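You operate a simulated robot arm through the tools that you are given. There is no shell and no other tool. Be economical: measure what you need, move in short steps, check, and stop when the job is done.

Carry out the task below with a simulated two-armed robot. There is one attempt and no reset: what you move stays moved.

Task
Pick up the white bag with the latest date from the top of the pallet with one hand, pass it to the other hand and put it on the long bench top. Set down upright: white bag.

The check looks at the end state, three seconds after you hand in, the way a careful person would. Anything else that was tipped, shoved, dropped, spilled or broken makes it a failure.

Robot
Two 6-joint arms with two-finger grippers on one trunk, on a base that drives. Base frame: it is fixed to the floor where the robot stands at the start and does not move with it; the origin is under the middle of the robot, x ahead of it, y to its left, z up. Units: m, degrees, N and s.
The left shoulder is at the start at [0.06, 0.143, 0.625], the right one opposite. With the tool pointing down near the work surface each hand reaches from about 0.28 to 0.7 m from the robot's upright axis, wherever it stands, measured 20 degrees to its own side. Places, roughly: long bench top [-3.7, -0.2, 0.8]. Payload 2.45 kg a hand.
Tool frame (each hand has its own): the origin (TCP) lies between the finger pads and is the grasp point; the fingertips stand 0.026 m ahead of it; z points along the fingers, y is the line along which they close. Largest opening 0.096 m; the body of the gripper starts 0.069 m behind the TCP.
Orientation is told as [roll, pitch, yaw] about the base's x, y, z axes, in that order, counted from this pose: with the fingers straight down and closing along the base's y, the tool's x points along the base's -x, its y along +y and its z along -z.

Tools
- The arms move only by the tool move_arm. It takes "left_motion", "right_motion" or both (then of equal length, played together; a hand with none holds still); each is a list of rows, each a list of 3 entries, a list of its own where there are three numbers: the shift along the tool's x, y, z in m, then the turn, a rotation vector about the tool's x, y, z in degrees, then the gripper command, from -1 (shut) to 1 (fully open), values between in proportion. In form: [[[x, y, z], [rx, ry, rz], claw], ...]. A call has 1 to 8 rows; each row is the pose to reach, as a shift and turn from the pose commanded when the call began, along the tool's axes at that moment. Rows are played at 5 a second. More than 0.05 m and 8.6 degrees between two rows, or a gripper value outside its range, and nothing of the call is played. A pose out of reach is approached as far as the arm can. The call stops where the force on the tool passes 40 N (or 10 N more than at its start, if that is more) or the arm is blocked; 0.2 s more then pass. The fingers move at their own pace and stop on an object; they squeeze with about 39 N. The grip force told is the motor's: it shows also when the fingers shut on nothing. Time passes only in rows, and 0.2 s behind the last, so rows that repeat a pose let the fingers close. It gives the time, the measured TCP pose, the force on the tool (base axes), the opening and the grip force at its end, in the units of the frame above (readings bear some noise), with the torque about the TCP (base axes, N m) and any sound that the robot's microphone picked up.
- Cameras (640 x 400 px; columns grow to the right, rows downward): "scene" is now at [0.1196, 0.0131, 1.2257]; the picture's right is [0.26, -0.96, -0.00], its down [-0.82, -0.22, -0.52] and it looks along [0.50, 0.14, -0.85] (base axes); focal length 268 px, centre (320, 200). "left" rides on the left gripper at [0.081, -0.003, -0.098] in its tool frame; the picture's right is [0.04, 1.00, 0.00], its down [-0.73, 0.03, -0.68] and it looks along [-0.68, 0.03, 0.73] (tool axes); focal length 256 px, centre (320, 200). "right" rides on the right gripper at [0.082, 0.003, -0.098] in its tool frame; the picture's right is [-0.04, 1.00, 0.00], its down [-0.73, -0.03, -0.68] and it looks along [-0.68, -0.03, 0.73] (tool axes); focal length 256 px, centre (320, 200).
- capture(camera): a new picture of that camera. The clock stands still meanwhile.
- lift_body(by): slides the trunk up (or, below 0, down) by that many m; the arms and the scene camera ride with it, the base frame stays. It gives what a move gives, with no picture.
- base_move(legs): drives the robot by 1 to 6 legs, each [ahead, turn to the left] in m and degrees, along the robot's own axes; the way and the turn of a leg run together, so that a leg with both is an arc; at most 1.5 m and 180 degrees a leg. The arms and the cameras ride along, it lands a little off, and it stops where it bumps. It gives what a move gives.
- turn_head(pan, tilt): turns the head with the scene camera to pan (to the left, within 86 degrees either way) and tilt (down, from -29 to 69), counted from straight ahead of the robot. It gives what a move gives.
- measure_at(camera, pixels): for up to 12 pixels [column, row] of the newest picture of that camera ("zoom" is the newest enlarged one), the place [x, y, z] in the base frame of the surface seen there, good to about 0.002 m, but the place of the scene camera against the robot may be out by one fixed shift of up to 0.018 m in any direction. The clock stands still meanwhile.
- close_up(camera, box): a new picture of the part [left, top, right, bottom] of that camera's present view, enlarged. The clock stands still meanwhile.
- job_done(): hands the job in; it is judged then, once.

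Go step by step. Measure first, check grasps and placings, and put right what went wrong. The budget is 80 turns and 78 pictures, counting those below and the enlarged ones. Unless the task says otherwise, let go and move clear before handing in, and close with one line.

The tools are called after "Request:" as a command line: name --argument value ..., lists and objects as JSON in quotes. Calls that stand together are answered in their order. move_arm: Moves the arms, as the interface text tells. Its arguments: {"type":"object","properties":{"left_motion":{"type":"array","items":{"type":"array"}},"right_motion":{"type":"array","items":{"type":"array"}}},"required":[]} The other tools are called the same way: lift_body (by) slides the trunk up or down; base_move (legs) drives the base; turn_head (pan, tilt) turns the head that bears the scene camera; capture (camera) takes a picture; measure_at (camera, pixels) gives the place of the surface under pixels of a picture; close_up (camera, box) takes an enlarged picture of a part of a camera's view; job_done () hands the job in.

At the start:

```text
t: 0.0
left_tcp_pos: [0.5035, 0.3251, 0.6237]
left_ee_rot: [0.0, 0.0, -0.4]
left_force: [-0.3, 0.0, -0.3]
left_moment: [-0.01, 0.01, 0.04]
left_width: 0.0959
left_grasp_force: 0.1
right_tcp_pos: [0.3679, -0.048, 0.6327]
right_ee_rot: [-0.1, 0.0, -0.4]
right_force: [-0.6, 0.3, -0.3]
right_moment: [-0.02, 0.01, 0.0]
right_width: 0.0961
right_grasp_force: 0.0
trunk travel left (down, up): [-0.25, 0.34]
robot x, y, heading: [-0.0033, 0.0031, -0.2]
head pan, tilt: [15.3, 58.5]
```

scene: 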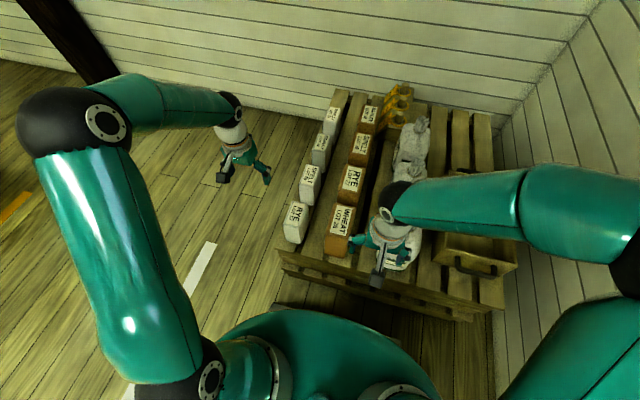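
right: 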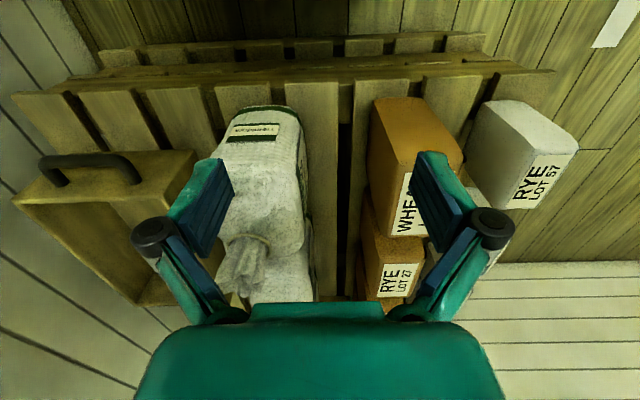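
left: 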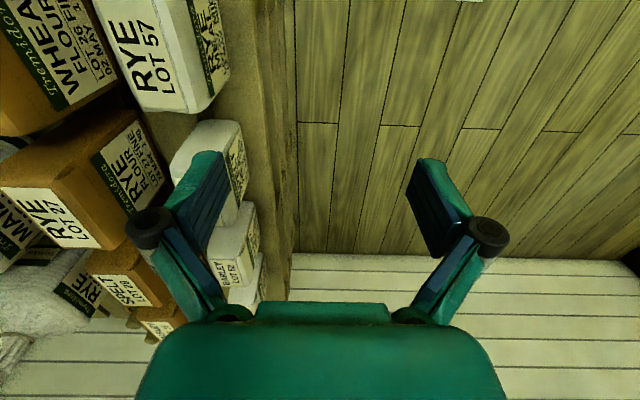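

The left column of the pallet (about px 295-335, 110-225) holds white bags with dated labels; I zoom in to read them.

Request:
close_up --camera "scene" --box '[270, 80, 450, 260]'

Request:
close_up --camera "left" --box '[0, 0, 300, 188]'

Request:
close_up --camera "left" --box '[150, 110, 310, 340]'

```text
2.22 times, centred on (360, 170) of scene
```

zoom: 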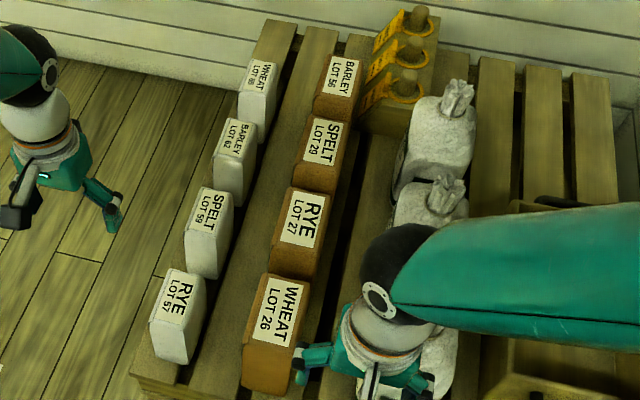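

```text
2.13 times, centred on (150, 94) of left
```

zoom: 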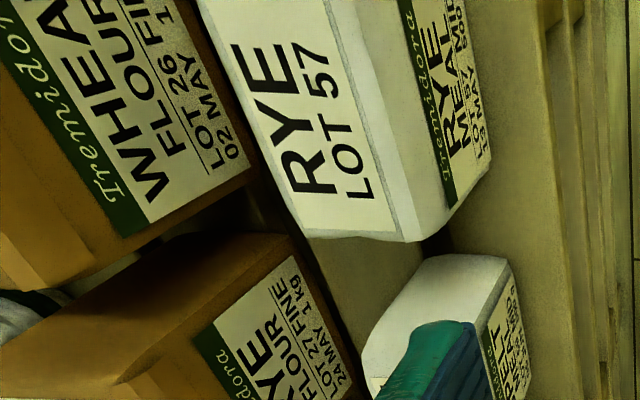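

```text
1.74 times, centred on (230, 225) of left
```

zoom: 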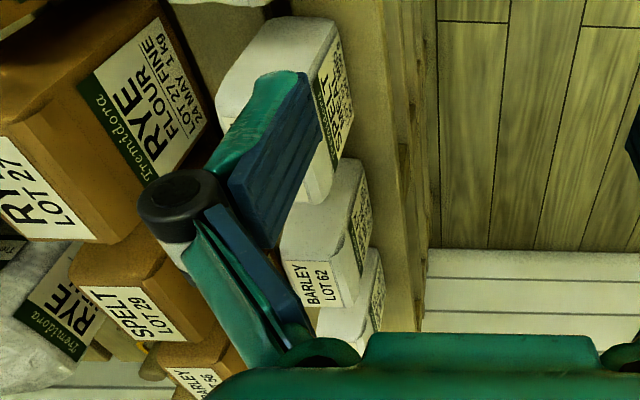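

I need the dates on the bags' +y side labels; I measure the bag positions first.

Request:
capture --camera "scene"

Request:
measure_at --camera "scene" --pixels '[[299, 212], [310, 175], [322, 143], [332, 116], [294, 243], [281, 260], [340, 220], [352, 180], [390, 375], [286, 235], [306, 207]]'

Request:
measure_at --camera "left" --pixels '[[150, 50], [205, 40], [200, 150], [235, 160], [230, 270], [252, 290], [270, 100], [285, 60]]'

```text
71 pictures are left
```

scene: 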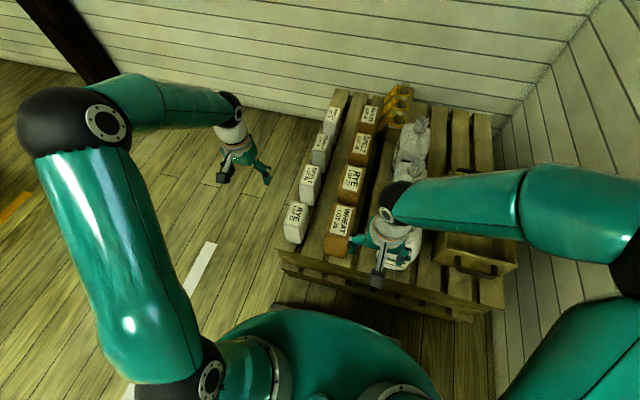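

```text
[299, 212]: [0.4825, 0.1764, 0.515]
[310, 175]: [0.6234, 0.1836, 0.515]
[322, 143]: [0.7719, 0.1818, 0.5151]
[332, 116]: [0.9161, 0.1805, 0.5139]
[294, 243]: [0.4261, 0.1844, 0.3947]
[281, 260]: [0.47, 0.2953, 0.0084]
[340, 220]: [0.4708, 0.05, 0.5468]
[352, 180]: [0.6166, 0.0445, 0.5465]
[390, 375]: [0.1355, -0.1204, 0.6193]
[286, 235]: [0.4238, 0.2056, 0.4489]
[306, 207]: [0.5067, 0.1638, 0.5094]
```

```text
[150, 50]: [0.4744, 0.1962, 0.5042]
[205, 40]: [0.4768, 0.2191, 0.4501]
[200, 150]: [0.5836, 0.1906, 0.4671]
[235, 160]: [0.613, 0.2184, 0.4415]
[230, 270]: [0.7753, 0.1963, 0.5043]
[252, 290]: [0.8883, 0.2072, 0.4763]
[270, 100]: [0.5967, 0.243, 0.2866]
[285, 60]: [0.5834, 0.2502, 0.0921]
```

White bags stand at x≈0.47, 0.62, 0.77, 0.92 and y≈0.19. I swing the left hand camera to face their +y labels.

Request:
move_arm --left_motion '[[[0, 0.02, 0], [0, 0, 8.5], 1], [[-0.01, 0.04, 0], [0, 0, 17], 1], [[-0.02, 0.06, 0], [0, 0, 25.5], 1], [[-0.03, 0.08, 0], [0, 0, 34], 1], [[-0.04, 0.08, 0], [0, 0, 42.5], 1], [[-0.05, 0.08, 0], [0, 0, 51], 1], [[-0.06, 0.08, 0], [0, 0, 59.5], 1], [[-0.07, 0.08, 0], [0, 0, 68], 1]]'

Request:
capture --camera "left"

```text
t: 1.8
left_tcp_pos: [0.5749, 0.4035, 0.6214]
left_ee_rot: [-0.1, 0.0, -68.5]
left_force: [0.6, -0.3, 0.6]
left_moment: [-0.01, 0.0, -0.04]
left_width: 0.0962
left_grasp_force: 0.1
right_tcp_pos: [0.3683, -0.0491, 0.6329]
right_ee_rot: [-0.1, -0.1, -0.4]
right_force: [-0.4, -0.7, -0.5]
right_moment: [0.05, 0.0, -0.04]
right_width: 0.096
right_grasp_force: 0.0
trunk travel left (down, up): [-0.25, 0.34]
robot x, y, heading: [0.0023, -0.0019, -0.3]
head pan, tilt: [15.3, 58.5]
```

```text
70 pictures are left
```

left: 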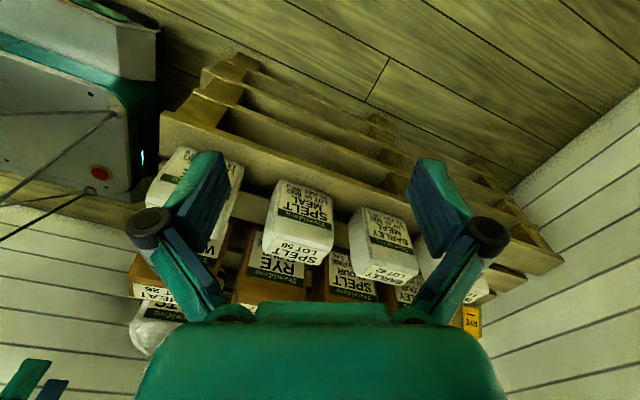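

The labels face the camera (upside down) at px (210,180), (300,205), (385,240), (450,270). I zoom into them.

Request:
close_up --camera "left" --box '[255, 165, 345, 265]'

Request:
close_up --camera "left" --box '[340, 195, 430, 290]'

Request:
close_up --camera "left" --box '[140, 140, 250, 260]'

Request:
close_up --camera "left" --box '[410, 230, 510, 340]'

```text
4.00 times, centred on (300, 215) of left
```

zoom: 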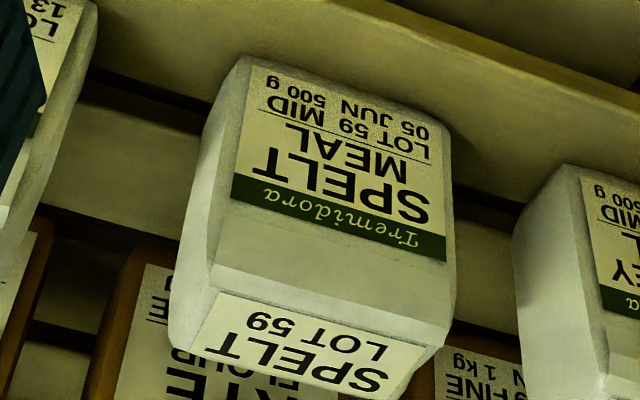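

```text
4.21 times, centred on (385, 242) of left
```

zoom: 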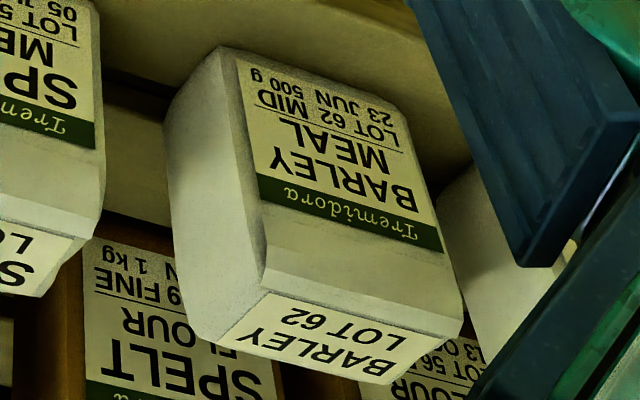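

```text
3.33 times, centred on (195, 200) of left
```

zoom: 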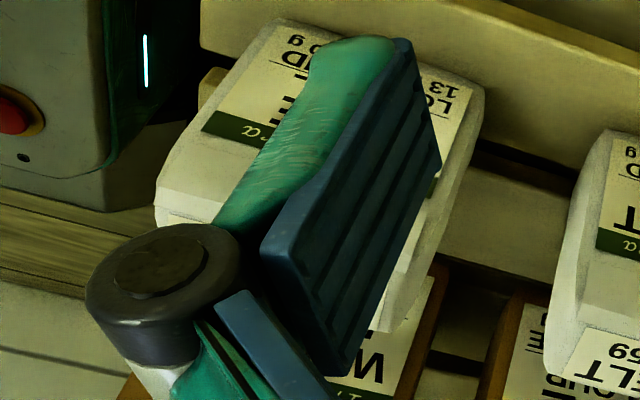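

```text
3.64 times, centred on (460, 285) of left
```

zoom: 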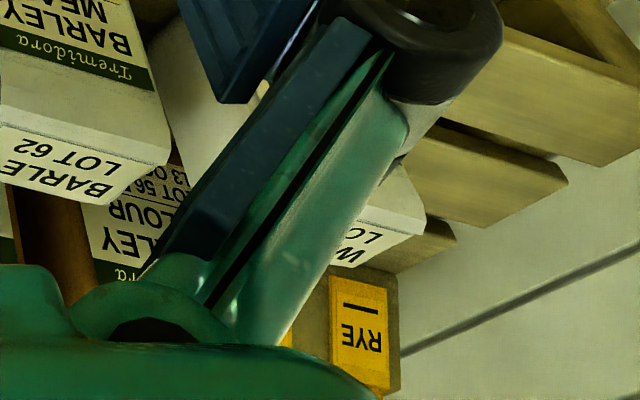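

So far: lot 57 13 MAY, lot 59 05 JUN, lot 62 23 JUN; the fourth is hidden behind the finger. I turn the hand back a bit and move it ahead.

Request:
move_arm --left_motion '[[[-0.01, 0.035, 0], [0, 0, -7], 1], [[-0.02, 0.07, 0], [0, 0, -14], 1], [[-0.03, 0.09, 0], [0, 0, -21], 1]]'

Request:
capture --camera "left"

```text
t: 2.6
left_tcp_pos: [0.6468, 0.3923, 0.6261]
left_ee_rot: [-0.2, 0.1, -47.3]
left_force: [0.4, -0.1, -0.8]
left_moment: [-0.01, 0.03, -0.01]
left_width: 0.0957
left_grasp_force: 0.1
left hand out of reach, approached as far as the arm can: row 2, 3
right_tcp_pos: [0.3699, -0.0487, 0.6334]
right_ee_rot: [0.1, 0.1, -0.2]
right_force: [-0.3, 0.9, -0.8]
right_moment: [0.01, 0.04, 0.0]
right_width: 0.096
right_grasp_force: 0.0
trunk travel left (down, up): [-0.25, 0.34]
robot x, y, heading: [-0.0031, -0.0015, 0.1]
head pan, tilt: [15.3, 58.5]
```

```text
65 pictures are left
```

left: 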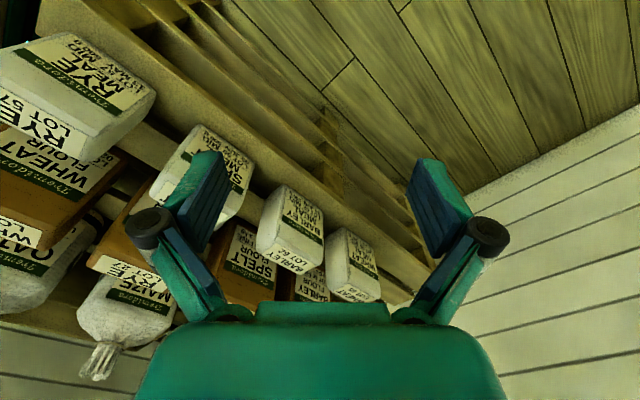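

Request:
close_up --camera "left" --box '[310, 210, 400, 310]'

Request:
close_up --camera "left" --box '[0, 200, 180, 390]'

Request:
close_up --camera "left" --box '[260, 170, 390, 310]'

```text
4.00 times, centred on (355, 260) of left
```

zoom: 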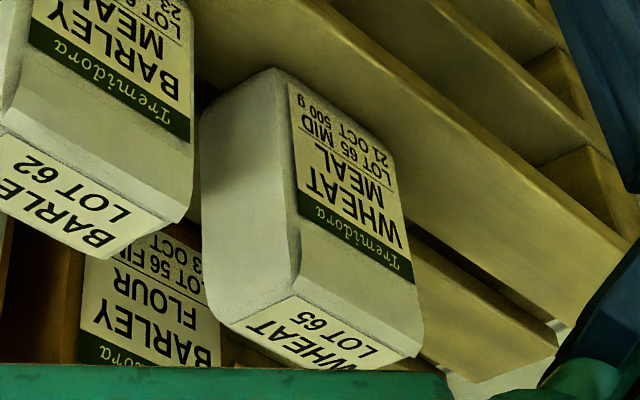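

```text
2.11 times, centred on (90, 295) of left
```

zoom: 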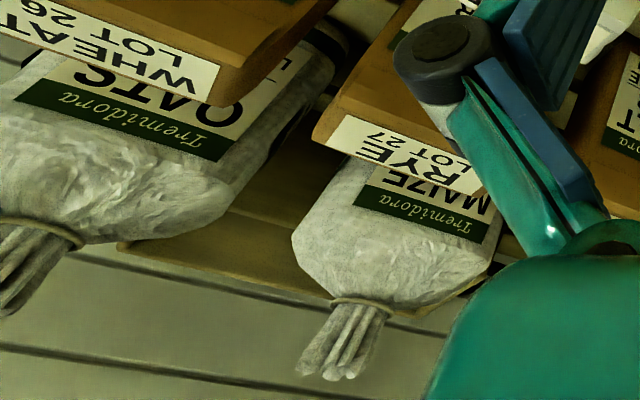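

```text
2.86 times, centred on (325, 240) of left
```

zoom: 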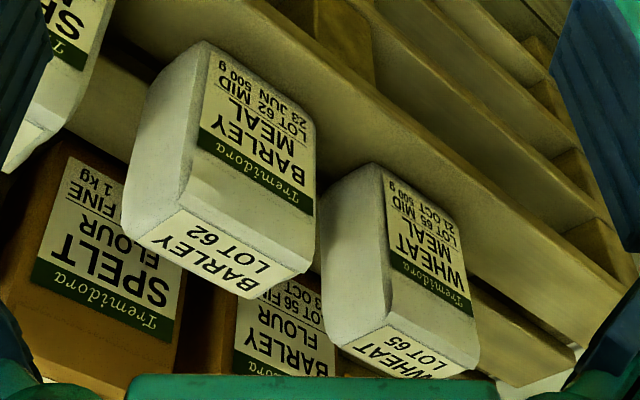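

The fourth bag, lot 65, is dated 21 OCT: that is the target, at x≈0.92, too far to reach from here. I measure the bag, pallet edges, walls and floor so I can plan the drive.

Request:
measure_at --camera "left" --pixels '[[345, 290], [336, 255], [365, 255], [345, 232], [368, 292], [330, 290], [400, 235], [345, 115], [520, 190], [295, 262], [318, 262], [420, 262]]'

Request:
measure_at --camera "scene" --pixels '[[320, 310], [280, 262], [345, 92], [330, 108], [300, 90], [200, 60], [100, 30], [60, 150], [500, 150], [250, 330], [200, 260], [120, 85]]'

Request:
turn_head --pan 60 --tilt 35

Request:
capture --camera "scene"

```text
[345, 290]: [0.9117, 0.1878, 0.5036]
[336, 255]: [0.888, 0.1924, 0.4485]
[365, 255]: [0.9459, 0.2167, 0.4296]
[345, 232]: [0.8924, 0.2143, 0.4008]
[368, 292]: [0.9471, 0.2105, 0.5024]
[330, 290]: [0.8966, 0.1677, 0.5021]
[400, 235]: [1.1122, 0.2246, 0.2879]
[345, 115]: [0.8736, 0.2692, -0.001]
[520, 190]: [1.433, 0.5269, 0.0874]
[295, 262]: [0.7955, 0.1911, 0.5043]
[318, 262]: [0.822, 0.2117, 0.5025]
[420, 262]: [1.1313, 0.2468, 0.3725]
```

```text
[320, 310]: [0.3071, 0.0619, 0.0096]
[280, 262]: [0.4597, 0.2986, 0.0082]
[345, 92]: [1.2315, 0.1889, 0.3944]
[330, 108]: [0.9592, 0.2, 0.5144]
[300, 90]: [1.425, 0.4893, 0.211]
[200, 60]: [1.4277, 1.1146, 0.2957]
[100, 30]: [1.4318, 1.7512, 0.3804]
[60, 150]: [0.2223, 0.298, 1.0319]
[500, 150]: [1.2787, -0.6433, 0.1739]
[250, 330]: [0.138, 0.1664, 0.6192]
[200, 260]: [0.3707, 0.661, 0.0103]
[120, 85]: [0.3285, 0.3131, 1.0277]
```

```text
t: 3.7
left_tcp_pos: [0.6462, 0.3931, 0.6268]
left_ee_rot: [0.0, 0.0, -47.4]
left_force: [-0.2, 0.5, -0.8]
left_moment: [0.01, -0.01, 0.04]
left_width: 0.0959
left_grasp_force: 0.1
right_tcp_pos: [0.3669, -0.0483, 0.6328]
right_ee_rot: [0.1, 0.1, -0.2]
right_force: [1.2, 0.5, -0.3]
right_moment: [0.02, 0.03, 0.0]
right_width: 0.096
right_grasp_force: 0.1
trunk travel left (down, up): [-0.25, 0.34]
robot x, y, heading: [-0.0021, -0.0004, 0.2]
head pan, tilt: [60.0, 35.0]
```

```text
61 pictures are left
```

scene: 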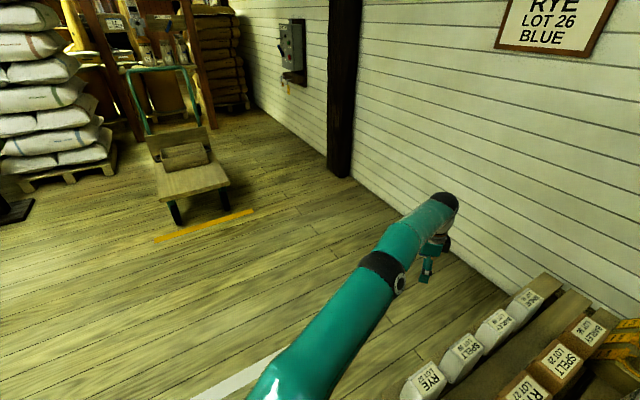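

Lot 65 spans roughly x 0.88–0.955, y 0.157–0.217, z 0.375–0.504; the wall is at x=1.43 and the floor left of the pallet is free. I raise the trunk and drive around to the pallet's left side so that I face -y.

Request:
lift_body --by 0.12

Request:
base_move --legs '[[-0.08, 0], [0, 90]]'

Request:
turn_head --pan 0 --tilt 35

Request:
capture --camera "scene"

```text
t: 5.2
left_tcp_pos: [0.6474, 0.3922, 0.7476]
left_ee_rot: [-0.1, 0.0, -47.4]
left_force: [-0.4, 0.3, -0.7]
left_moment: [0.02, -0.02, -0.01]
left_width: 0.0958
left_grasp_force: 0.1
right_tcp_pos: [0.368, -0.0484, 0.753]
right_ee_rot: [0.0, 0.1, -0.3]
right_force: [0.0, 0.1, -0.1]
right_moment: [-0.01, 0.04, -0.02]
right_width: 0.096
right_grasp_force: 0.0
trunk travel left (down, up): [-0.37, 0.22]
robot x, y, heading: [-0.0003, 0.0029, -0.1]
head pan, tilt: [60.0, 35.0]
```

```text
t: 8.4
left_tcp_pos: [0.1853, 0.6744, 0.7626]
left_ee_rot: [-3.0, 1.7, -11.5]
left_force: [1.2, 0.4, -0.4]
left_moment: [-0.05, 0.02, -0.01]
left_width: 0.0959
left_grasp_force: 0.1
right_tcp_pos: [0.2429, 0.1791, 0.7537]
right_ee_rot: [0.0, 0.0, 36.8]
right_force: [-0.3, 0.3, 0.9]
right_moment: [0.02, 0.02, 0.01]
right_width: 0.096
right_grasp_force: 0.0
trunk travel left (down, up): [-0.37, 0.22]
robot x, y, heading: [-0.0646, -0.028, 38.3]
head pan, tilt: [60.0, 35.0]
stopped in leg 2: the force on the tool passed its limit at 55 N (the readings are from after the stop); the commanded pose is now the measured one
```

```text
t: 9.7
left_tcp_pos: [0.1852, 0.6754, 0.76]
left_ee_rot: [-3.1, 1.8, -11.5]
left_force: [0.4, -0.2, -0.6]
left_moment: [0.02, 0.03, 0.0]
left_width: 0.0961
left_grasp_force: 0.1
right_tcp_pos: [0.2418, 0.1801, 0.7548]
right_ee_rot: [0.0, 0.0, 36.8]
right_force: [-0.4, 0.1, -0.2]
right_moment: [-0.01, -0.01, 0.01]
right_width: 0.0959
right_grasp_force: 0.1
trunk travel left (down, up): [-0.37, 0.22]
robot x, y, heading: [-0.0638, -0.0283, 38.0]
head pan, tilt: [0.0, 35.0]
```

```text
60 pictures are left
```

scene: 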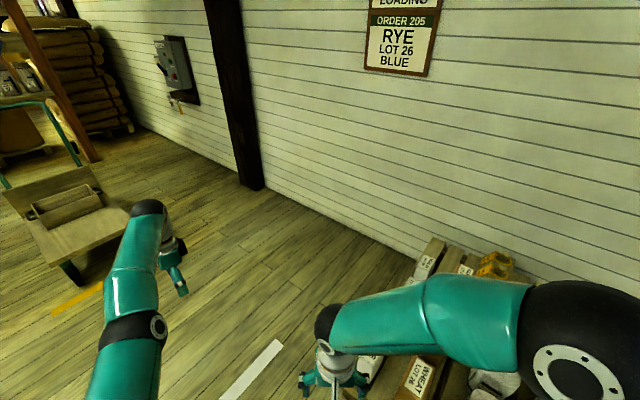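

The drive stopped on a 55 N left-hand force, though nothing shows near that hand at (170,260). I check the left camera.

Request:
capture --camera "left"

Request:
turn_head --pan 60 --tilt 30

Request:
capture --camera "scene"

```text
59 pictures are left
```

left: 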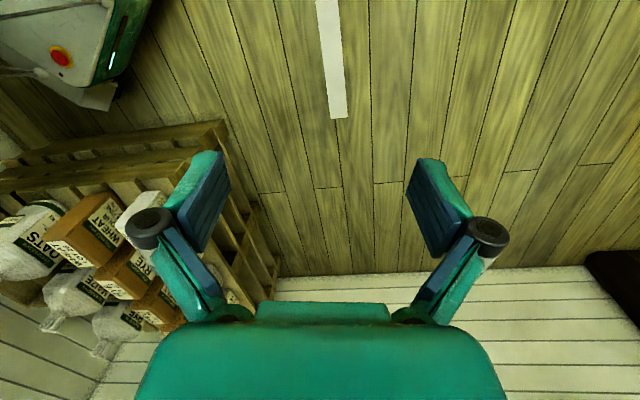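

```text
t: 11.0
left_tcp_pos: [0.1855, 0.676, 0.761]
left_ee_rot: [-3.1, 1.8, -11.4]
left_force: [-0.1, 0.2, -0.1]
left_moment: [0.02, -0.03, 0.0]
left_width: 0.096
left_grasp_force: 0.1
right_tcp_pos: [0.2412, 0.1794, 0.7542]
right_ee_rot: [0.0, 0.0, 36.7]
right_force: [-0.7, -0.8, -0.3]
right_moment: [-0.02, -0.01, -0.01]
right_width: 0.0961
right_grasp_force: 0.1
trunk travel left (down, up): [-0.37, 0.22]
robot x, y, heading: [-0.0627, -0.0247, 38.6]
head pan, tilt: [60.0, 30.0]
```

```text
58 pictures are left
```

scene: 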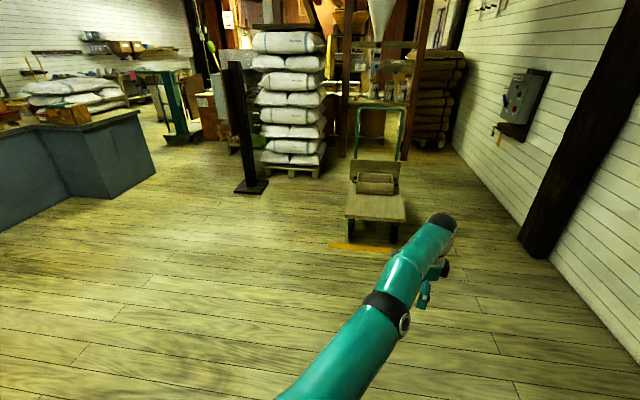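

Nothing is near the hand, so the 55 N spike was probably inertia on an almost fully stretched arm. I measure the trolley and pull the left arm in.

Request:
measure_at --camera "scene" --pixels '[[350, 215], [400, 215], [390, 240], [335, 245], [440, 225], [245, 190], [110, 190]]'

Request:
move_arm --left_motion '[[[0.0, -0.04, 0], [0, 0, -4], 1], [[0.0, -0.085, 0], [0, 0, -8], 1], [[0.02, -0.12, 0], [0, 0, -16], 1], [[0.05, -0.15, 0], [0, 0, -24], 1], [[0.08, -0.18, 0], [0, 0, -32], 1], [[0.1, -0.2, 0], [0, 0, -40], 1], [[0.12, -0.22, 0], [0, 0, -45], 1]]'

```text
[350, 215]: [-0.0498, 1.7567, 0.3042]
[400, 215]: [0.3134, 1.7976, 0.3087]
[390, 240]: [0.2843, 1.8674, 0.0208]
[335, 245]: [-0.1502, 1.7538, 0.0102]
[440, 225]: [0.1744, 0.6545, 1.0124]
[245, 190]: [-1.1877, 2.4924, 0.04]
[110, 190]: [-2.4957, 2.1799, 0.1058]
```

```text
t: 12.6
left_tcp_pos: [0.1628, 0.6361, 0.8719]
left_ee_rot: [-4.6, 6.2, 18.1]
left_force: [0.1, 0.8, -0.1]
left_moment: [-0.04, 0.01, -0.03]
left_width: 0.0959
left_grasp_force: 0.1
left hand out of reach, approached as far as the arm can: row 1, 2, 3, 4, 5, 6, 7
right_tcp_pos: [0.2422, 0.1804, 0.7547]
right_ee_rot: [0.1, 0.1, 36.8]
right_force: [0.3, -0.3, 0.4]
right_moment: [0.0, 0.03, 0.0]
right_width: 0.0962
right_grasp_force: 0.0
trunk travel left (down, up): [-0.37, 0.22]
robot x, y, heading: [-0.065, -0.0243, 38.0]
head pan, tilt: [60.0, 30.0]
```

The left arm moved oddly (z rose to 0.87). I look at it.

Request:
turn_head --pan 35 --tilt 50

Request:
capture --camera "scene"

```text
t: 13.5
left_tcp_pos: [0.1633, 0.635, 0.872]
left_ee_rot: [-4.6, 6.2, 17.8]
left_force: [0.2, 0.4, 0.5]
left_moment: [0.01, 0.0, 0.01]
left_width: 0.0962
left_grasp_force: 0.0
right_tcp_pos: [0.2413, 0.181, 0.7543]
right_ee_rot: [0.1, 0.0, 36.8]
right_force: [-0.4, -0.7, 0.6]
right_moment: [-0.02, 0.0, 0.0]
right_width: 0.096
right_grasp_force: 0.0
trunk travel left (down, up): [-0.37, 0.22]
robot x, y, heading: [-0.0679, -0.0275, 38.4]
head pan, tilt: [35.0, 50.0]
```

```text
57 pictures are left
```

scene: 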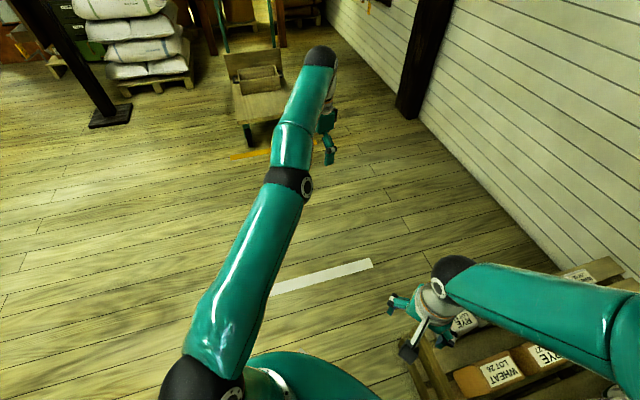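

The arm is straight out. I pull it radially inward and downward in small steps.

Request:
move_arm --left_motion '[[[0.02, -0.02, 0.02], [0, 0, 0], 1], [[0.04, -0.04, 0.04], [0, 0, 0], 1], [[0.06, -0.06, 0.06], [0, 0, 0], 1], [[0.08, -0.08, 0.08], [0, 0, 0], 1], [[0.1, -0.1, 0.1], [0, 0, 0], 1]]'

```text
t: 14.7
left_tcp_pos: [0.1648, 0.6351, 0.8715]
left_ee_rot: [-4.7, 6.3, 17.8]
left_force: [-0.4, 0.0, 0.0]
left_moment: [0.01, 0.01, -0.01]
left_width: 0.0959
left_grasp_force: 0.0
left hand out of reach, approached as far as the arm can: row 1, 2, 3, 4, 5
right_tcp_pos: [0.2425, 0.1804, 0.754]
right_ee_rot: [0.0, 0.0, 36.8]
right_force: [0.3, 0.3, 0.2]
right_moment: [-0.01, 0.01, -0.03]
right_width: 0.0961
right_grasp_force: 0.0
trunk travel left (down, up): [-0.37, 0.22]
robot x, y, heading: [-0.0627, -0.0285, 38.2]
head pan, tilt: [35.0, 50.0]
```

It's stuck at the straight-elbow singularity; I try a tangential (downward) move, then inward.

Request:
move_arm --left_motion '[[[0, 0, 0.03], [0, 0, 0], 1], [[0, 0, 0.06], [0, 0, 0], 1], [[0, 0, 0.1], [0, 0, 0], 1], [[0, 0, 0.14], [0, 0, 0], 1]]'

```text
t: 15.7
left_tcp_pos: [0.1648, 0.6302, 0.8318]
left_ee_rot: [-7.2, 9.6, 17.6]
left_force: [0.5, -0.2, -0.7]
left_moment: [0.0, 0.02, 0.01]
left_width: 0.0961
left_grasp_force: 0.0
left hand out of reach, approached as far as the arm can: row 1, 2, 3, 4
right_tcp_pos: [0.2428, 0.1795, 0.7542]
right_ee_rot: [0.0, 0.0, 36.8]
right_force: [0.8, -0.5, 0.4]
right_moment: [0.01, -0.02, 0.0]
right_width: 0.0958
right_grasp_force: 0.0
trunk travel left (down, up): [-0.37, 0.22]
robot x, y, heading: [-0.0668, -0.0278, 38.1]
head pan, tilt: [35.0, 50.0]
```

It's moving again as the elbow bends; I continue down and inward.

Request:
move_arm --left_motion '[[[0, 0, 0.04], [0, 0, 0], 1], [[0, 0, 0.08], [0, 0, 0], 1], [[0.02, -0.02, 0.12], [0, 0, 0], 1], [[0.04, -0.04, 0.14], [0, 0, 0], 1], [[0.06, -0.06, 0.14], [0, 0, 0], 1], [[0.08, -0.08, 0.14], [0, 0, 0], 1], [[0.1, -0.1, 0.14], [0, 0, 0], 1]]'

Request:
capture --camera "scene"

```text
t: 17.3
left_tcp_pos: [0.1677, 0.6271, 0.8271]
left_ee_rot: [-7.5, 9.9, 17.4]
left_force: [-0.2, 0.0, -0.2]
left_moment: [-0.03, -0.01, -0.01]
left_width: 0.0961
left_grasp_force: 0.0
left hand out of reach, approached as far as the arm can: row 1, 2, 3, 4, 5, 6, 7
right_tcp_pos: [0.2424, 0.181, 0.7537]
right_ee_rot: [0.0, 0.0, 36.8]
right_force: [0.2, 0.3, 0.9]
right_moment: [0.01, -0.02, 0.0]
right_width: 0.0959
right_grasp_force: 0.1
trunk travel left (down, up): [-0.37, 0.22]
robot x, y, heading: [-0.0698, -0.0269, 38.2]
head pan, tilt: [35.0, 50.0]
```

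```text
56 pictures are left
```

scene: 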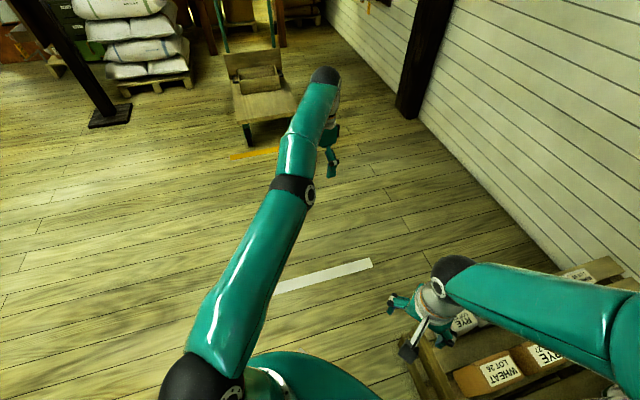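

The arm is still jammed, likely with the wrist pitch at a limit as well as the elbow. I tilt the tool inward about the wrist to free that joint.

Request:
move_arm --left_motion '[[[0.02, -0.019, -0.005], [4.8, 5.1, 0], 1], [[0.04, -0.038, -0.012], [9.6, 10.2, 0], 1], [[0.06, -0.057, -0.02], [14.4, 15.2, 0], 1], [[0.08, -0.076, -0.03], [19.2, 20.2, 0], 1]]'

```text
t: 18.3
left_tcp_pos: [0.1062, 0.5167, 0.8647]
left_ee_rot: [-28.8, 28.7, 11.1]
left_force: [-0.1, -0.3, -0.3]
left_moment: [0.02, 0.0, 0.0]
left_width: 0.096
left_grasp_force: 0.0
left hand out of reach, approached as far as the arm can: row 1, 3, 4
right_tcp_pos: [0.2424, 0.1812, 0.7542]
right_ee_rot: [0.1, 0.0, 36.8]
right_force: [0.5, 0.5, -0.3]
right_moment: [-0.01, 0.0, -0.01]
right_width: 0.0962
right_grasp_force: 0.1
trunk travel left (down, up): [-0.37, 0.22]
robot x, y, heading: [-0.0665, -0.0269, 38.0]
head pan, tilt: [35.0, 50.0]
```

It responds now. I move it straight down to flex the elbow.

Request:
move_arm --left_motion '[[[-0.019, 0.017, 0.031], [0, 0, 0], 1], [[-0.038, 0.034, 0.061], [0, 0, 0], 1], [[-0.058, 0.051, 0.092], [0, 0, 0], 1], [[-0.077, 0.068, 0.123], [0, 0, 0], 1]]'

```text
t: 19.3
left_tcp_pos: [0.1081, 0.5187, 0.703]
left_ee_rot: [-28.8, 28.7, 10.9]
left_force: [0.2, 0.1, -0.3]
left_moment: [-0.01, -0.03, -0.03]
left_width: 0.0959
left_grasp_force: 0.0
right_tcp_pos: [0.2424, 0.1805, 0.7545]
right_ee_rot: [0.0, 0.1, 36.8]
right_force: [-0.7, -0.5, 0.4]
right_moment: [0.01, 0.02, 0.0]
right_width: 0.0957
right_grasp_force: 0.0
trunk travel left (down, up): [-0.37, 0.22]
robot x, y, heading: [-0.0621, -0.0307, 38.2]
head pan, tilt: [35.0, 50.0]
```

The arm is free and follows exactly. I bring the fingers back to vertical.

Request:
move_arm --left_motion '[[[0, 0, 0], [-5.26, -5.98, 0], 1], [[0, 0, 0], [-10.5, -12, 0], 1], [[0, 0, 0], [-15.8, -17.9, 0], 1], [[0, 0, 0], [-21, -23.9, 0], 1], [[0, 0, 0], [-26.3, -29.9, 0], 1]]'

```text
t: 20.5
left_tcp_pos: [0.1096, 0.516, 0.7026]
left_ee_rot: [0.2, -0.2, 18.5]
left_force: [-0.7, 0.4, -1.0]
left_moment: [0.0, 0.01, -0.01]
left_width: 0.0957
left_grasp_force: 0.0
right_tcp_pos: [0.2423, 0.1796, 0.7538]
right_ee_rot: [0.0, 0.0, 36.7]
right_force: [-0.3, -0.3, -0.1]
right_moment: [-0.01, 0.02, 0.01]
right_width: 0.0958
right_grasp_force: 0.0
trunk travel left (down, up): [-0.37, 0.22]
robot x, y, heading: [-0.0609, -0.0297, 38.3]
head pan, tilt: [35.0, 50.0]
```

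Now I square up the left hand and drive around.

Request:
move_arm --left_motion '[[[0, 0, 0], [0, 0, -7], 1], [[0, 0, 0], [0, 0, -14], 1], [[0, 0, 0], [0, 0, -20], 1]]'

Request:
base_move --legs '[[0, 52], [0.78, 0], [0, 90], [-0.83, 0]]'

```text
t: 21.3
left_tcp_pos: [0.1081, 0.5174, 0.7011]
left_ee_rot: [0.0, -0.1, 38.5]
left_force: [0.4, -0.1, 0.2]
left_moment: [-0.02, -0.03, 0.0]
left_width: 0.0962
left_grasp_force: 0.1
right_tcp_pos: [0.2422, 0.1811, 0.7532]
right_ee_rot: [0.0, 0.0, 36.9]
right_force: [0.0, 0.6, 0.5]
right_moment: [0.01, 0.0, -0.01]
right_width: 0.096
right_grasp_force: 0.0
trunk travel left (down, up): [-0.37, 0.22]
robot x, y, heading: [-0.0687, -0.0256, 38.4]
head pan, tilt: [35.0, 50.0]
```

```text
t: 31.1
left_tcp_pos: [-0.6069, 0.6761, 0.7022]
left_ee_rot: [0.0, 0.1, 153.3]
left_force: [1.7, 0.3, 1.0]
left_moment: [-0.02, 0.04, 0.01]
left_width: 0.0959
left_grasp_force: 0.0
right_tcp_pos: [-0.3578, 0.9398, 0.7548]
right_ee_rot: [0.1, 0.1, 151.9]
right_force: [0.2, 1.3, 0.0]
right_moment: [-0.05, -0.01, 0.03]
right_width: 0.096
right_grasp_force: 0.1
trunk travel left (down, up): [-0.37, 0.22]
robot x, y, heading: [-0.0147, 0.7911, 155.3]
head pan, tilt: [35.0, 50.0]
stopped in leg 3: the robot was blocked; the commanded pose is now the measured one
```

The turn was blocked at heading 155 near (-0.015, 0.79). I look around for what is there.

Request:
turn_head --pan 0 --tilt 55

Request:
capture --camera "scene"

Request:
turn_head --pan 86 --tilt 55

Request:
capture --camera "scene"

Request:
turn_head --pan -86 --tilt 55

Request:
capture --camera "scene"

```text
t: 32.1
left_tcp_pos: [-0.6063, 0.6743, 0.7014]
left_ee_rot: [0.0, 0.0, 153.3]
left_force: [0.2, 0.7, -0.5]
left_moment: [0.0, 0.0, 0.03]
left_width: 0.0959
left_grasp_force: 0.0
right_tcp_pos: [-0.3578, 0.939, 0.7555]
right_ee_rot: [0.1, 0.0, 151.9]
right_force: [1.1, 0.5, 0.5]
right_moment: [-0.01, 0.01, 0.02]
right_width: 0.0959
right_grasp_force: 0.1
trunk travel left (down, up): [-0.37, 0.22]
robot x, y, heading: [-0.0178, 0.7883, 155.2]
head pan, tilt: [0.0, 55.0]
```

```text
55 pictures are left
```

scene: 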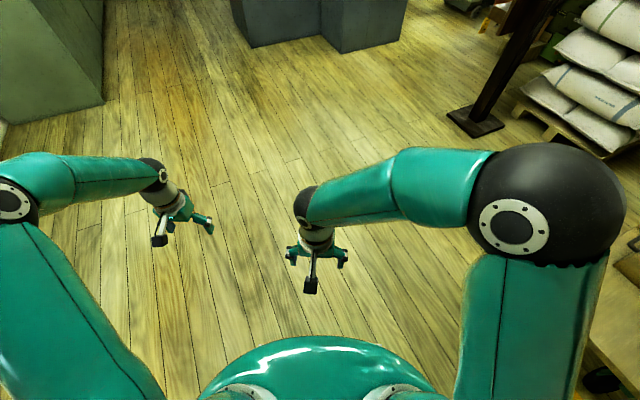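

```text
t: 33.7
left_tcp_pos: [-0.6065, 0.6751, 0.702]
left_ee_rot: [0.1, 0.0, 153.3]
left_force: [0.5, 0.3, 0.5]
left_moment: [0.0, 0.01, 0.01]
left_width: 0.0961
left_grasp_force: 0.2
right_tcp_pos: [-0.3567, 0.9388, 0.7546]
right_ee_rot: [0.0, 0.0, 151.9]
right_force: [0.1, 0.0, -0.5]
right_moment: [-0.01, 0.01, 0.0]
right_width: 0.0959
right_grasp_force: 0.1
trunk travel left (down, up): [-0.37, 0.22]
robot x, y, heading: [-0.0148, 0.7913, 154.9]
head pan, tilt: [85.9, 55.0]
```

```text
54 pictures are left
```

scene: 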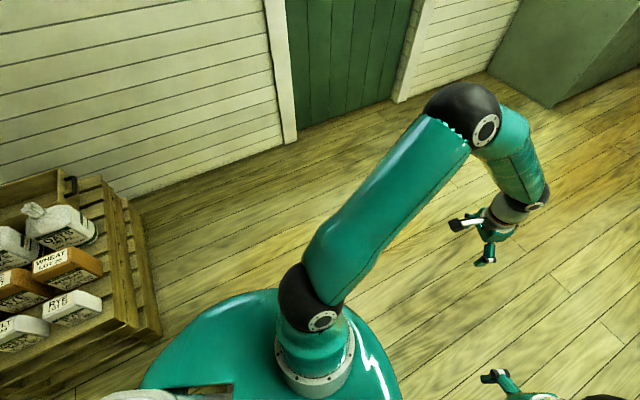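

```text
t: 36.3
left_tcp_pos: [-0.6055, 0.6757, 0.7021]
left_ee_rot: [-0.1, -0.1, 153.3]
left_force: [0.0, 0.0, 0.6]
left_moment: [0.02, 0.0, -0.01]
left_width: 0.0961
left_grasp_force: 0.1
right_tcp_pos: [-0.3569, 0.939, 0.7557]
right_ee_rot: [-0.1, 0.0, 151.8]
right_force: [0.1, 0.2, -0.2]
right_moment: [-0.02, 0.02, 0.03]
right_width: 0.096
right_grasp_force: 0.2
trunk travel left (down, up): [-0.37, 0.22]
robot x, y, heading: [-0.0186, 0.7897, 155.0]
head pan, tilt: [-85.9, 55.0]
```

```text
53 pictures are left
```

scene: 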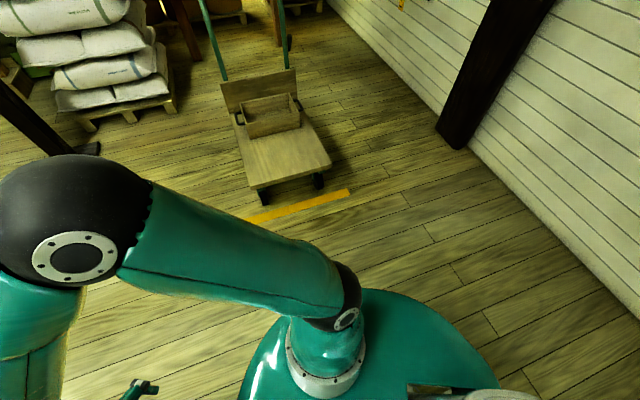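

The base's long rear likely touched the pallet corner, at (140,330) in the second picture; the bags still look undisturbed. I undo the turn and go clockwise instead, so the rear swings away from the pallet.

Request:
base_move --legs '[[0, -65], [0, -90]]'

Request:
turn_head --pan -30 --tilt 50

Request:
capture --camera "scene"

```text
t: 39.7
left_tcp_pos: [-0.3861, 1.2681, 0.7027]
left_ee_rot: [0.0, 0.0, 90.2]
left_force: [-1.0, -0.3, -0.1]
left_moment: [0.01, -0.04, -0.01]
left_width: 0.0961
left_grasp_force: 0.0
right_tcp_pos: [-0.039, 1.1665, 0.7558]
right_ee_rot: [0.1, -0.1, 88.9]
right_force: [-1.0, 0.1, -0.2]
right_moment: [0.0, -0.05, 0.02]
right_width: 0.096
right_grasp_force: 0.0
trunk travel left (down, up): [-0.37, 0.22]
robot x, y, heading: [-0.069, 0.7939, 91.6]
head pan, tilt: [-85.9, 55.0]
stopped in leg 1: the robot was blocked; the commanded pose is now the measured one
```

```text
t: 41.0
left_tcp_pos: [-0.3858, 1.2683, 0.7033]
left_ee_rot: [-0.1, 0.0, 90.2]
left_force: [-0.1, 0.6, 0.3]
left_moment: [-0.02, 0.01, 0.0]
left_width: 0.0959
left_grasp_force: 0.1
right_tcp_pos: [-0.0386, 1.1671, 0.7565]
right_ee_rot: [0.0, 0.0, 88.8]
right_force: [-0.7, 0.0, -0.5]
right_moment: [0.0, -0.02, -0.03]
right_width: 0.0958
right_grasp_force: 0.0
trunk travel left (down, up): [-0.37, 0.22]
robot x, y, heading: [-0.0671, 0.7923, 91.6]
head pan, tilt: [-30.0, 50.0]
```

```text
52 pictures are left
```

scene: 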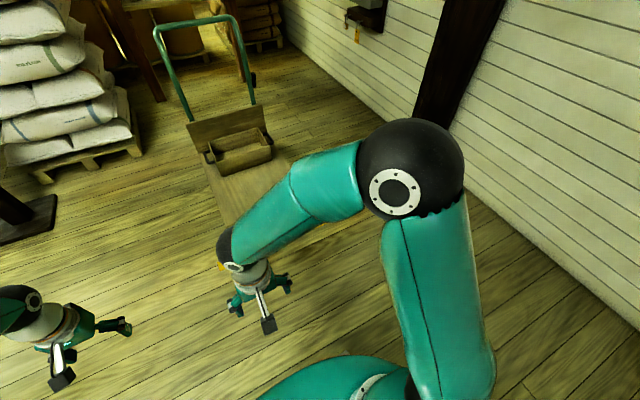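

It was blocked again, nearly at heading 90, and the base drifted to x=-0.067. I look to the right and down to check the pallet and base.

Request:
turn_head --pan -86 --tilt 69

Request:
capture --camera "scene"

Request:
turn_head --pan 86 --tilt 69

Request:
capture --camera "scene"

```text
t: 42.2
left_tcp_pos: [-0.385, 1.2687, 0.7026]
left_ee_rot: [0.0, 0.0, 90.1]
left_force: [0.4, -0.3, 0.9]
left_moment: [0.02, 0.03, -0.03]
left_width: 0.096
left_grasp_force: 0.0
right_tcp_pos: [-0.0387, 1.167, 0.7555]
right_ee_rot: [0.0, 0.0, 88.8]
right_force: [-0.2, -0.4, -0.1]
right_moment: [-0.01, 0.0, 0.02]
right_width: 0.0959
right_grasp_force: 0.0
trunk travel left (down, up): [-0.37, 0.22]
robot x, y, heading: [-0.061, 0.792, 91.4]
head pan, tilt: [-85.9, 68.8]
```

```text
51 pictures are left
```

scene: 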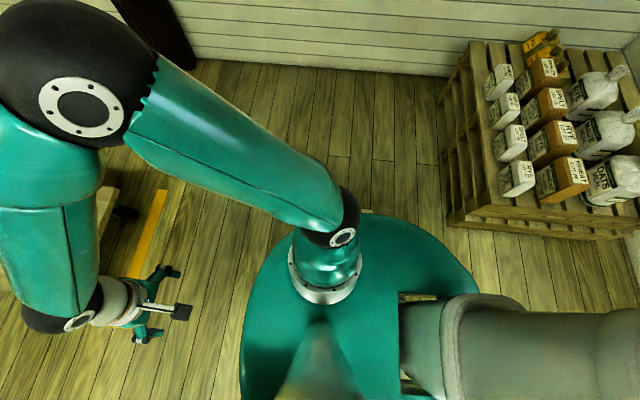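

```text
t: 44.8
left_tcp_pos: [-0.3855, 1.2686, 0.703]
left_ee_rot: [0.0, 0.0, 90.3]
left_force: [-1.0, 0.1, 0.0]
left_moment: [0.01, 0.02, -0.02]
left_width: 0.096
left_grasp_force: 0.0
right_tcp_pos: [-0.0386, 1.1658, 0.7566]
right_ee_rot: [0.1, 0.0, 88.8]
right_force: [0.5, 0.2, -0.3]
right_moment: [-0.01, 0.04, 0.03]
right_width: 0.0959
right_grasp_force: 0.1
trunk travel left (down, up): [-0.37, 0.22]
robot x, y, heading: [-0.066, 0.7918, 91.5]
head pan, tilt: [85.9, 68.8]
```

```text
50 pictures are left
```

scene: 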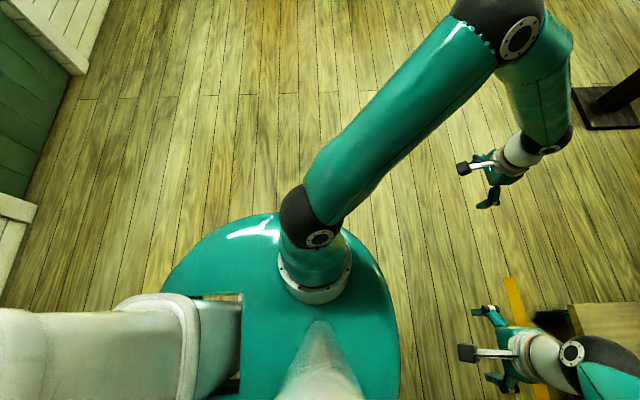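

Request:
measure_at --camera "scene" --pixels '[[600, 320], [512, 290], [545, 325], [600, 110], [30, 205], [80, 70], [580, 330], [5, 215]]'

Request:
turn_head --pan -86 --tilt 60

Request:
capture --camera "scene"

Request:
measure_at --camera "scene" --pixels '[[453, 200], [450, 165], [470, 30], [630, 230], [500, 60], [525, 160], [105, 150], [155, 180], [560, 160]]'

```text
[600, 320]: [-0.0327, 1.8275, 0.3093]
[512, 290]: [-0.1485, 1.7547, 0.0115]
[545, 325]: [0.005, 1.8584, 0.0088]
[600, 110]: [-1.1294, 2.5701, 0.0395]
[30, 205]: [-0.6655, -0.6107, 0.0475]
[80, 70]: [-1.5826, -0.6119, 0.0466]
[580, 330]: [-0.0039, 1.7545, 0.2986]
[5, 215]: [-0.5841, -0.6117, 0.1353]
```

```text
t: 47.4
left_tcp_pos: [-0.3861, 1.2692, 0.7023]
left_ee_rot: [0.0, 0.0, 90.2]
left_force: [-0.4, 0.0, -0.1]
left_moment: [0.0, 0.0, -0.01]
left_width: 0.0961
left_grasp_force: 0.0
right_tcp_pos: [-0.0381, 1.1672, 0.7561]
right_ee_rot: [0.0, 0.0, 88.8]
right_force: [0.1, 0.6, 0.5]
right_moment: [0.01, 0.04, 0.02]
right_width: 0.0962
right_grasp_force: 0.1
trunk travel left (down, up): [-0.37, 0.22]
robot x, y, heading: [-0.0668, 0.7922, 91.6]
head pan, tilt: [-85.9, 60.0]
```

```text
49 pictures are left
```

scene: 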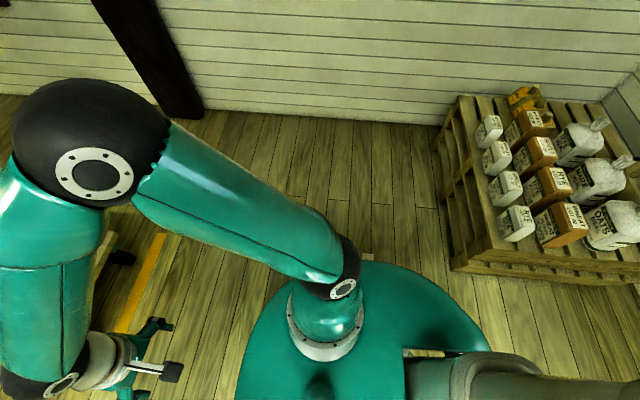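

```text
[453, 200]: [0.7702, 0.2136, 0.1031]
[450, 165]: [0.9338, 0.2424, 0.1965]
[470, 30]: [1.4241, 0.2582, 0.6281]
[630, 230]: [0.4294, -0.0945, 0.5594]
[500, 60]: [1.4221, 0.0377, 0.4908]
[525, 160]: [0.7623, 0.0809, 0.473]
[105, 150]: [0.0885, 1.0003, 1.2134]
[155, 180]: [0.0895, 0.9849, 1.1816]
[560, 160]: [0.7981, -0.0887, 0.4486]
```

Request:
measure_at --camera "scene" --pixels '[[487, 243], [464, 100], [452, 268], [516, 213], [505, 180], [496, 150], [489, 122], [580, 250], [560, 222]]'

```text
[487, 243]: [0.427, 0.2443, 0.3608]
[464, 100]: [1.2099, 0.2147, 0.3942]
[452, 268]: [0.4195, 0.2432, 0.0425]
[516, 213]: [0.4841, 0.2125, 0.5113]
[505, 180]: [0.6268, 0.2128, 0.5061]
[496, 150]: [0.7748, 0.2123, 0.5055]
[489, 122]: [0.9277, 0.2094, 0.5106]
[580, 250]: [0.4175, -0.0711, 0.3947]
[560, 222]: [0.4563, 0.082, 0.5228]
```

The bags and pallet have not moved (bag tops are still at x 0.48/0.63/0.77/0.93). I move ahead slightly and continue turning right.

Request:
base_move --legs '[[0.1, 0], [0, -91.5]]'

```text
t: 51.8
left_tcp_pos: [0.2731, 1.3618, 0.7043]
left_ee_rot: [0.0, 0.0, 20.0]
left_force: [-0.4, 0.2, 0.4]
left_moment: [-0.06, -0.02, 0.0]
left_width: 0.0957
left_grasp_force: 0.0
right_tcp_pos: [0.2954, 0.9994, 0.7564]
right_ee_rot: [0.0, 0.0, 18.7]
right_force: [0.1, 0.3, 0.4]
right_moment: [-0.02, 0.0, -0.01]
right_width: 0.0959
right_grasp_force: 0.1
trunk travel left (down, up): [-0.37, 0.22]
robot x, y, heading: [-0.0875, 0.9446, 19.6]
head pan, tilt: [-85.9, 60.0]
stopped in leg 2: the robot was blocked; the commanded pose is now the measured one
```

The stops happen with nothing near and with reversible drift, so it looks like sluggish turning rather than an obstacle. I check the view ahead and continue with smaller turns.

Request:
base_move --legs '[[0, -20]]'

Request:
turn_head --pan -20 --tilt 50

Request:
capture --camera "scene"

```text
t: 53.4
left_tcp_pos: [0.3969, 1.2113, 0.7036]
left_ee_rot: [0.0, 0.0, -0.2]
left_force: [-0.6, 0.7, -0.5]
left_moment: [-0.01, -0.02, -0.01]
left_width: 0.0962
left_grasp_force: 0.0
right_tcp_pos: [0.293, 0.8642, 0.7568]
right_ee_rot: [0.0, -0.1, -1.7]
right_force: [0.1, 0.2, -0.1]
right_moment: [0.01, 0.04, 0.02]
right_width: 0.096
right_grasp_force: 0.1
trunk travel left (down, up): [-0.37, 0.22]
robot x, y, heading: [-0.0857, 0.9547, -0.7]
head pan, tilt: [-85.9, 60.0]
```

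```text
t: 54.8
left_tcp_pos: [0.3963, 1.2112, 0.7047]
left_ee_rot: [0.0, -0.1, -0.2]
left_force: [-0.1, 0.8, 0.1]
left_moment: [0.0, 0.01, -0.01]
left_width: 0.096
left_grasp_force: 0.1
right_tcp_pos: [0.293, 0.8639, 0.756]
right_ee_rot: [-0.1, 0.0, -1.6]
right_force: [1.5, -0.6, -0.2]
right_moment: [0.0, 0.01, -0.01]
right_width: 0.0958
right_grasp_force: 0.0
trunk travel left (down, up): [-0.37, 0.22]
robot x, y, heading: [-0.0883, 0.9598, -0.8]
head pan, tilt: [-20.0, 50.0]
```

```text
48 pictures are left
```

scene: 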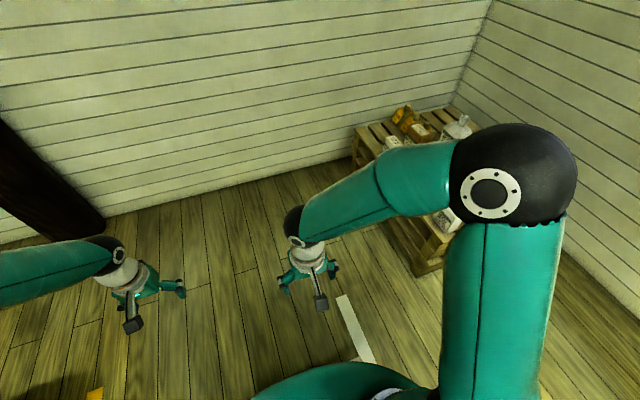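

Small turns work. I drive ahead alongside the pallet and then turn in toward the target bag.

Request:
base_move --legs '[[0.64, 0], [0, -33], [0, -33]]'

Request:
turn_head --pan 0 --tilt 58

Request:
capture --camera "scene"

```text
t: 62.0
left_tcp_pos: [0.9881, 0.6072, 0.7035]
left_ee_rot: [0.0, 0.0, -66.7]
left_force: [-0.2, -0.4, -0.2]
left_moment: [0.0, -0.02, 0.03]
left_width: 0.0958
left_grasp_force: 0.1
right_tcp_pos: [0.6292, 0.5634, 0.7584]
right_ee_rot: [0.0, -0.1, -68.1]
right_force: [0.1, -0.1, 0.4]
right_moment: [0.01, 0.01, -0.02]
right_width: 0.096
right_grasp_force: 0.1
trunk travel left (down, up): [-0.37, 0.22]
robot x, y, heading: [0.6138, 0.9673, -67.3]
head pan, tilt: [-20.0, 50.0]
```

```text
t: 62.9
left_tcp_pos: [0.989, 0.6062, 0.7041]
left_ee_rot: [0.2, -0.1, -66.8]
left_force: [0.1, 0.0, -0.6]
left_moment: [0.04, 0.0, -0.02]
left_width: 0.0961
left_grasp_force: 0.1
right_tcp_pos: [0.6295, 0.5645, 0.7586]
right_ee_rot: [0.2, 0.0, -68.0]
right_force: [-0.2, -0.7, 0.2]
right_moment: [0.03, -0.02, 0.02]
right_width: 0.0962
right_grasp_force: 0.0
trunk travel left (down, up): [-0.37, 0.22]
robot x, y, heading: [0.6124, 0.9682, -67.2]
head pan, tilt: [0.0, 58.0]
```

```text
47 pictures are left
```

scene: 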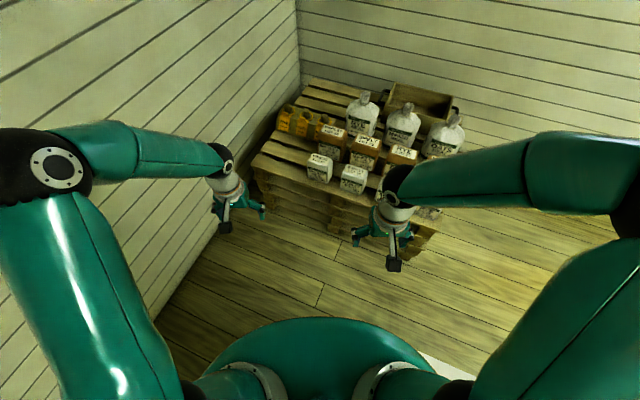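

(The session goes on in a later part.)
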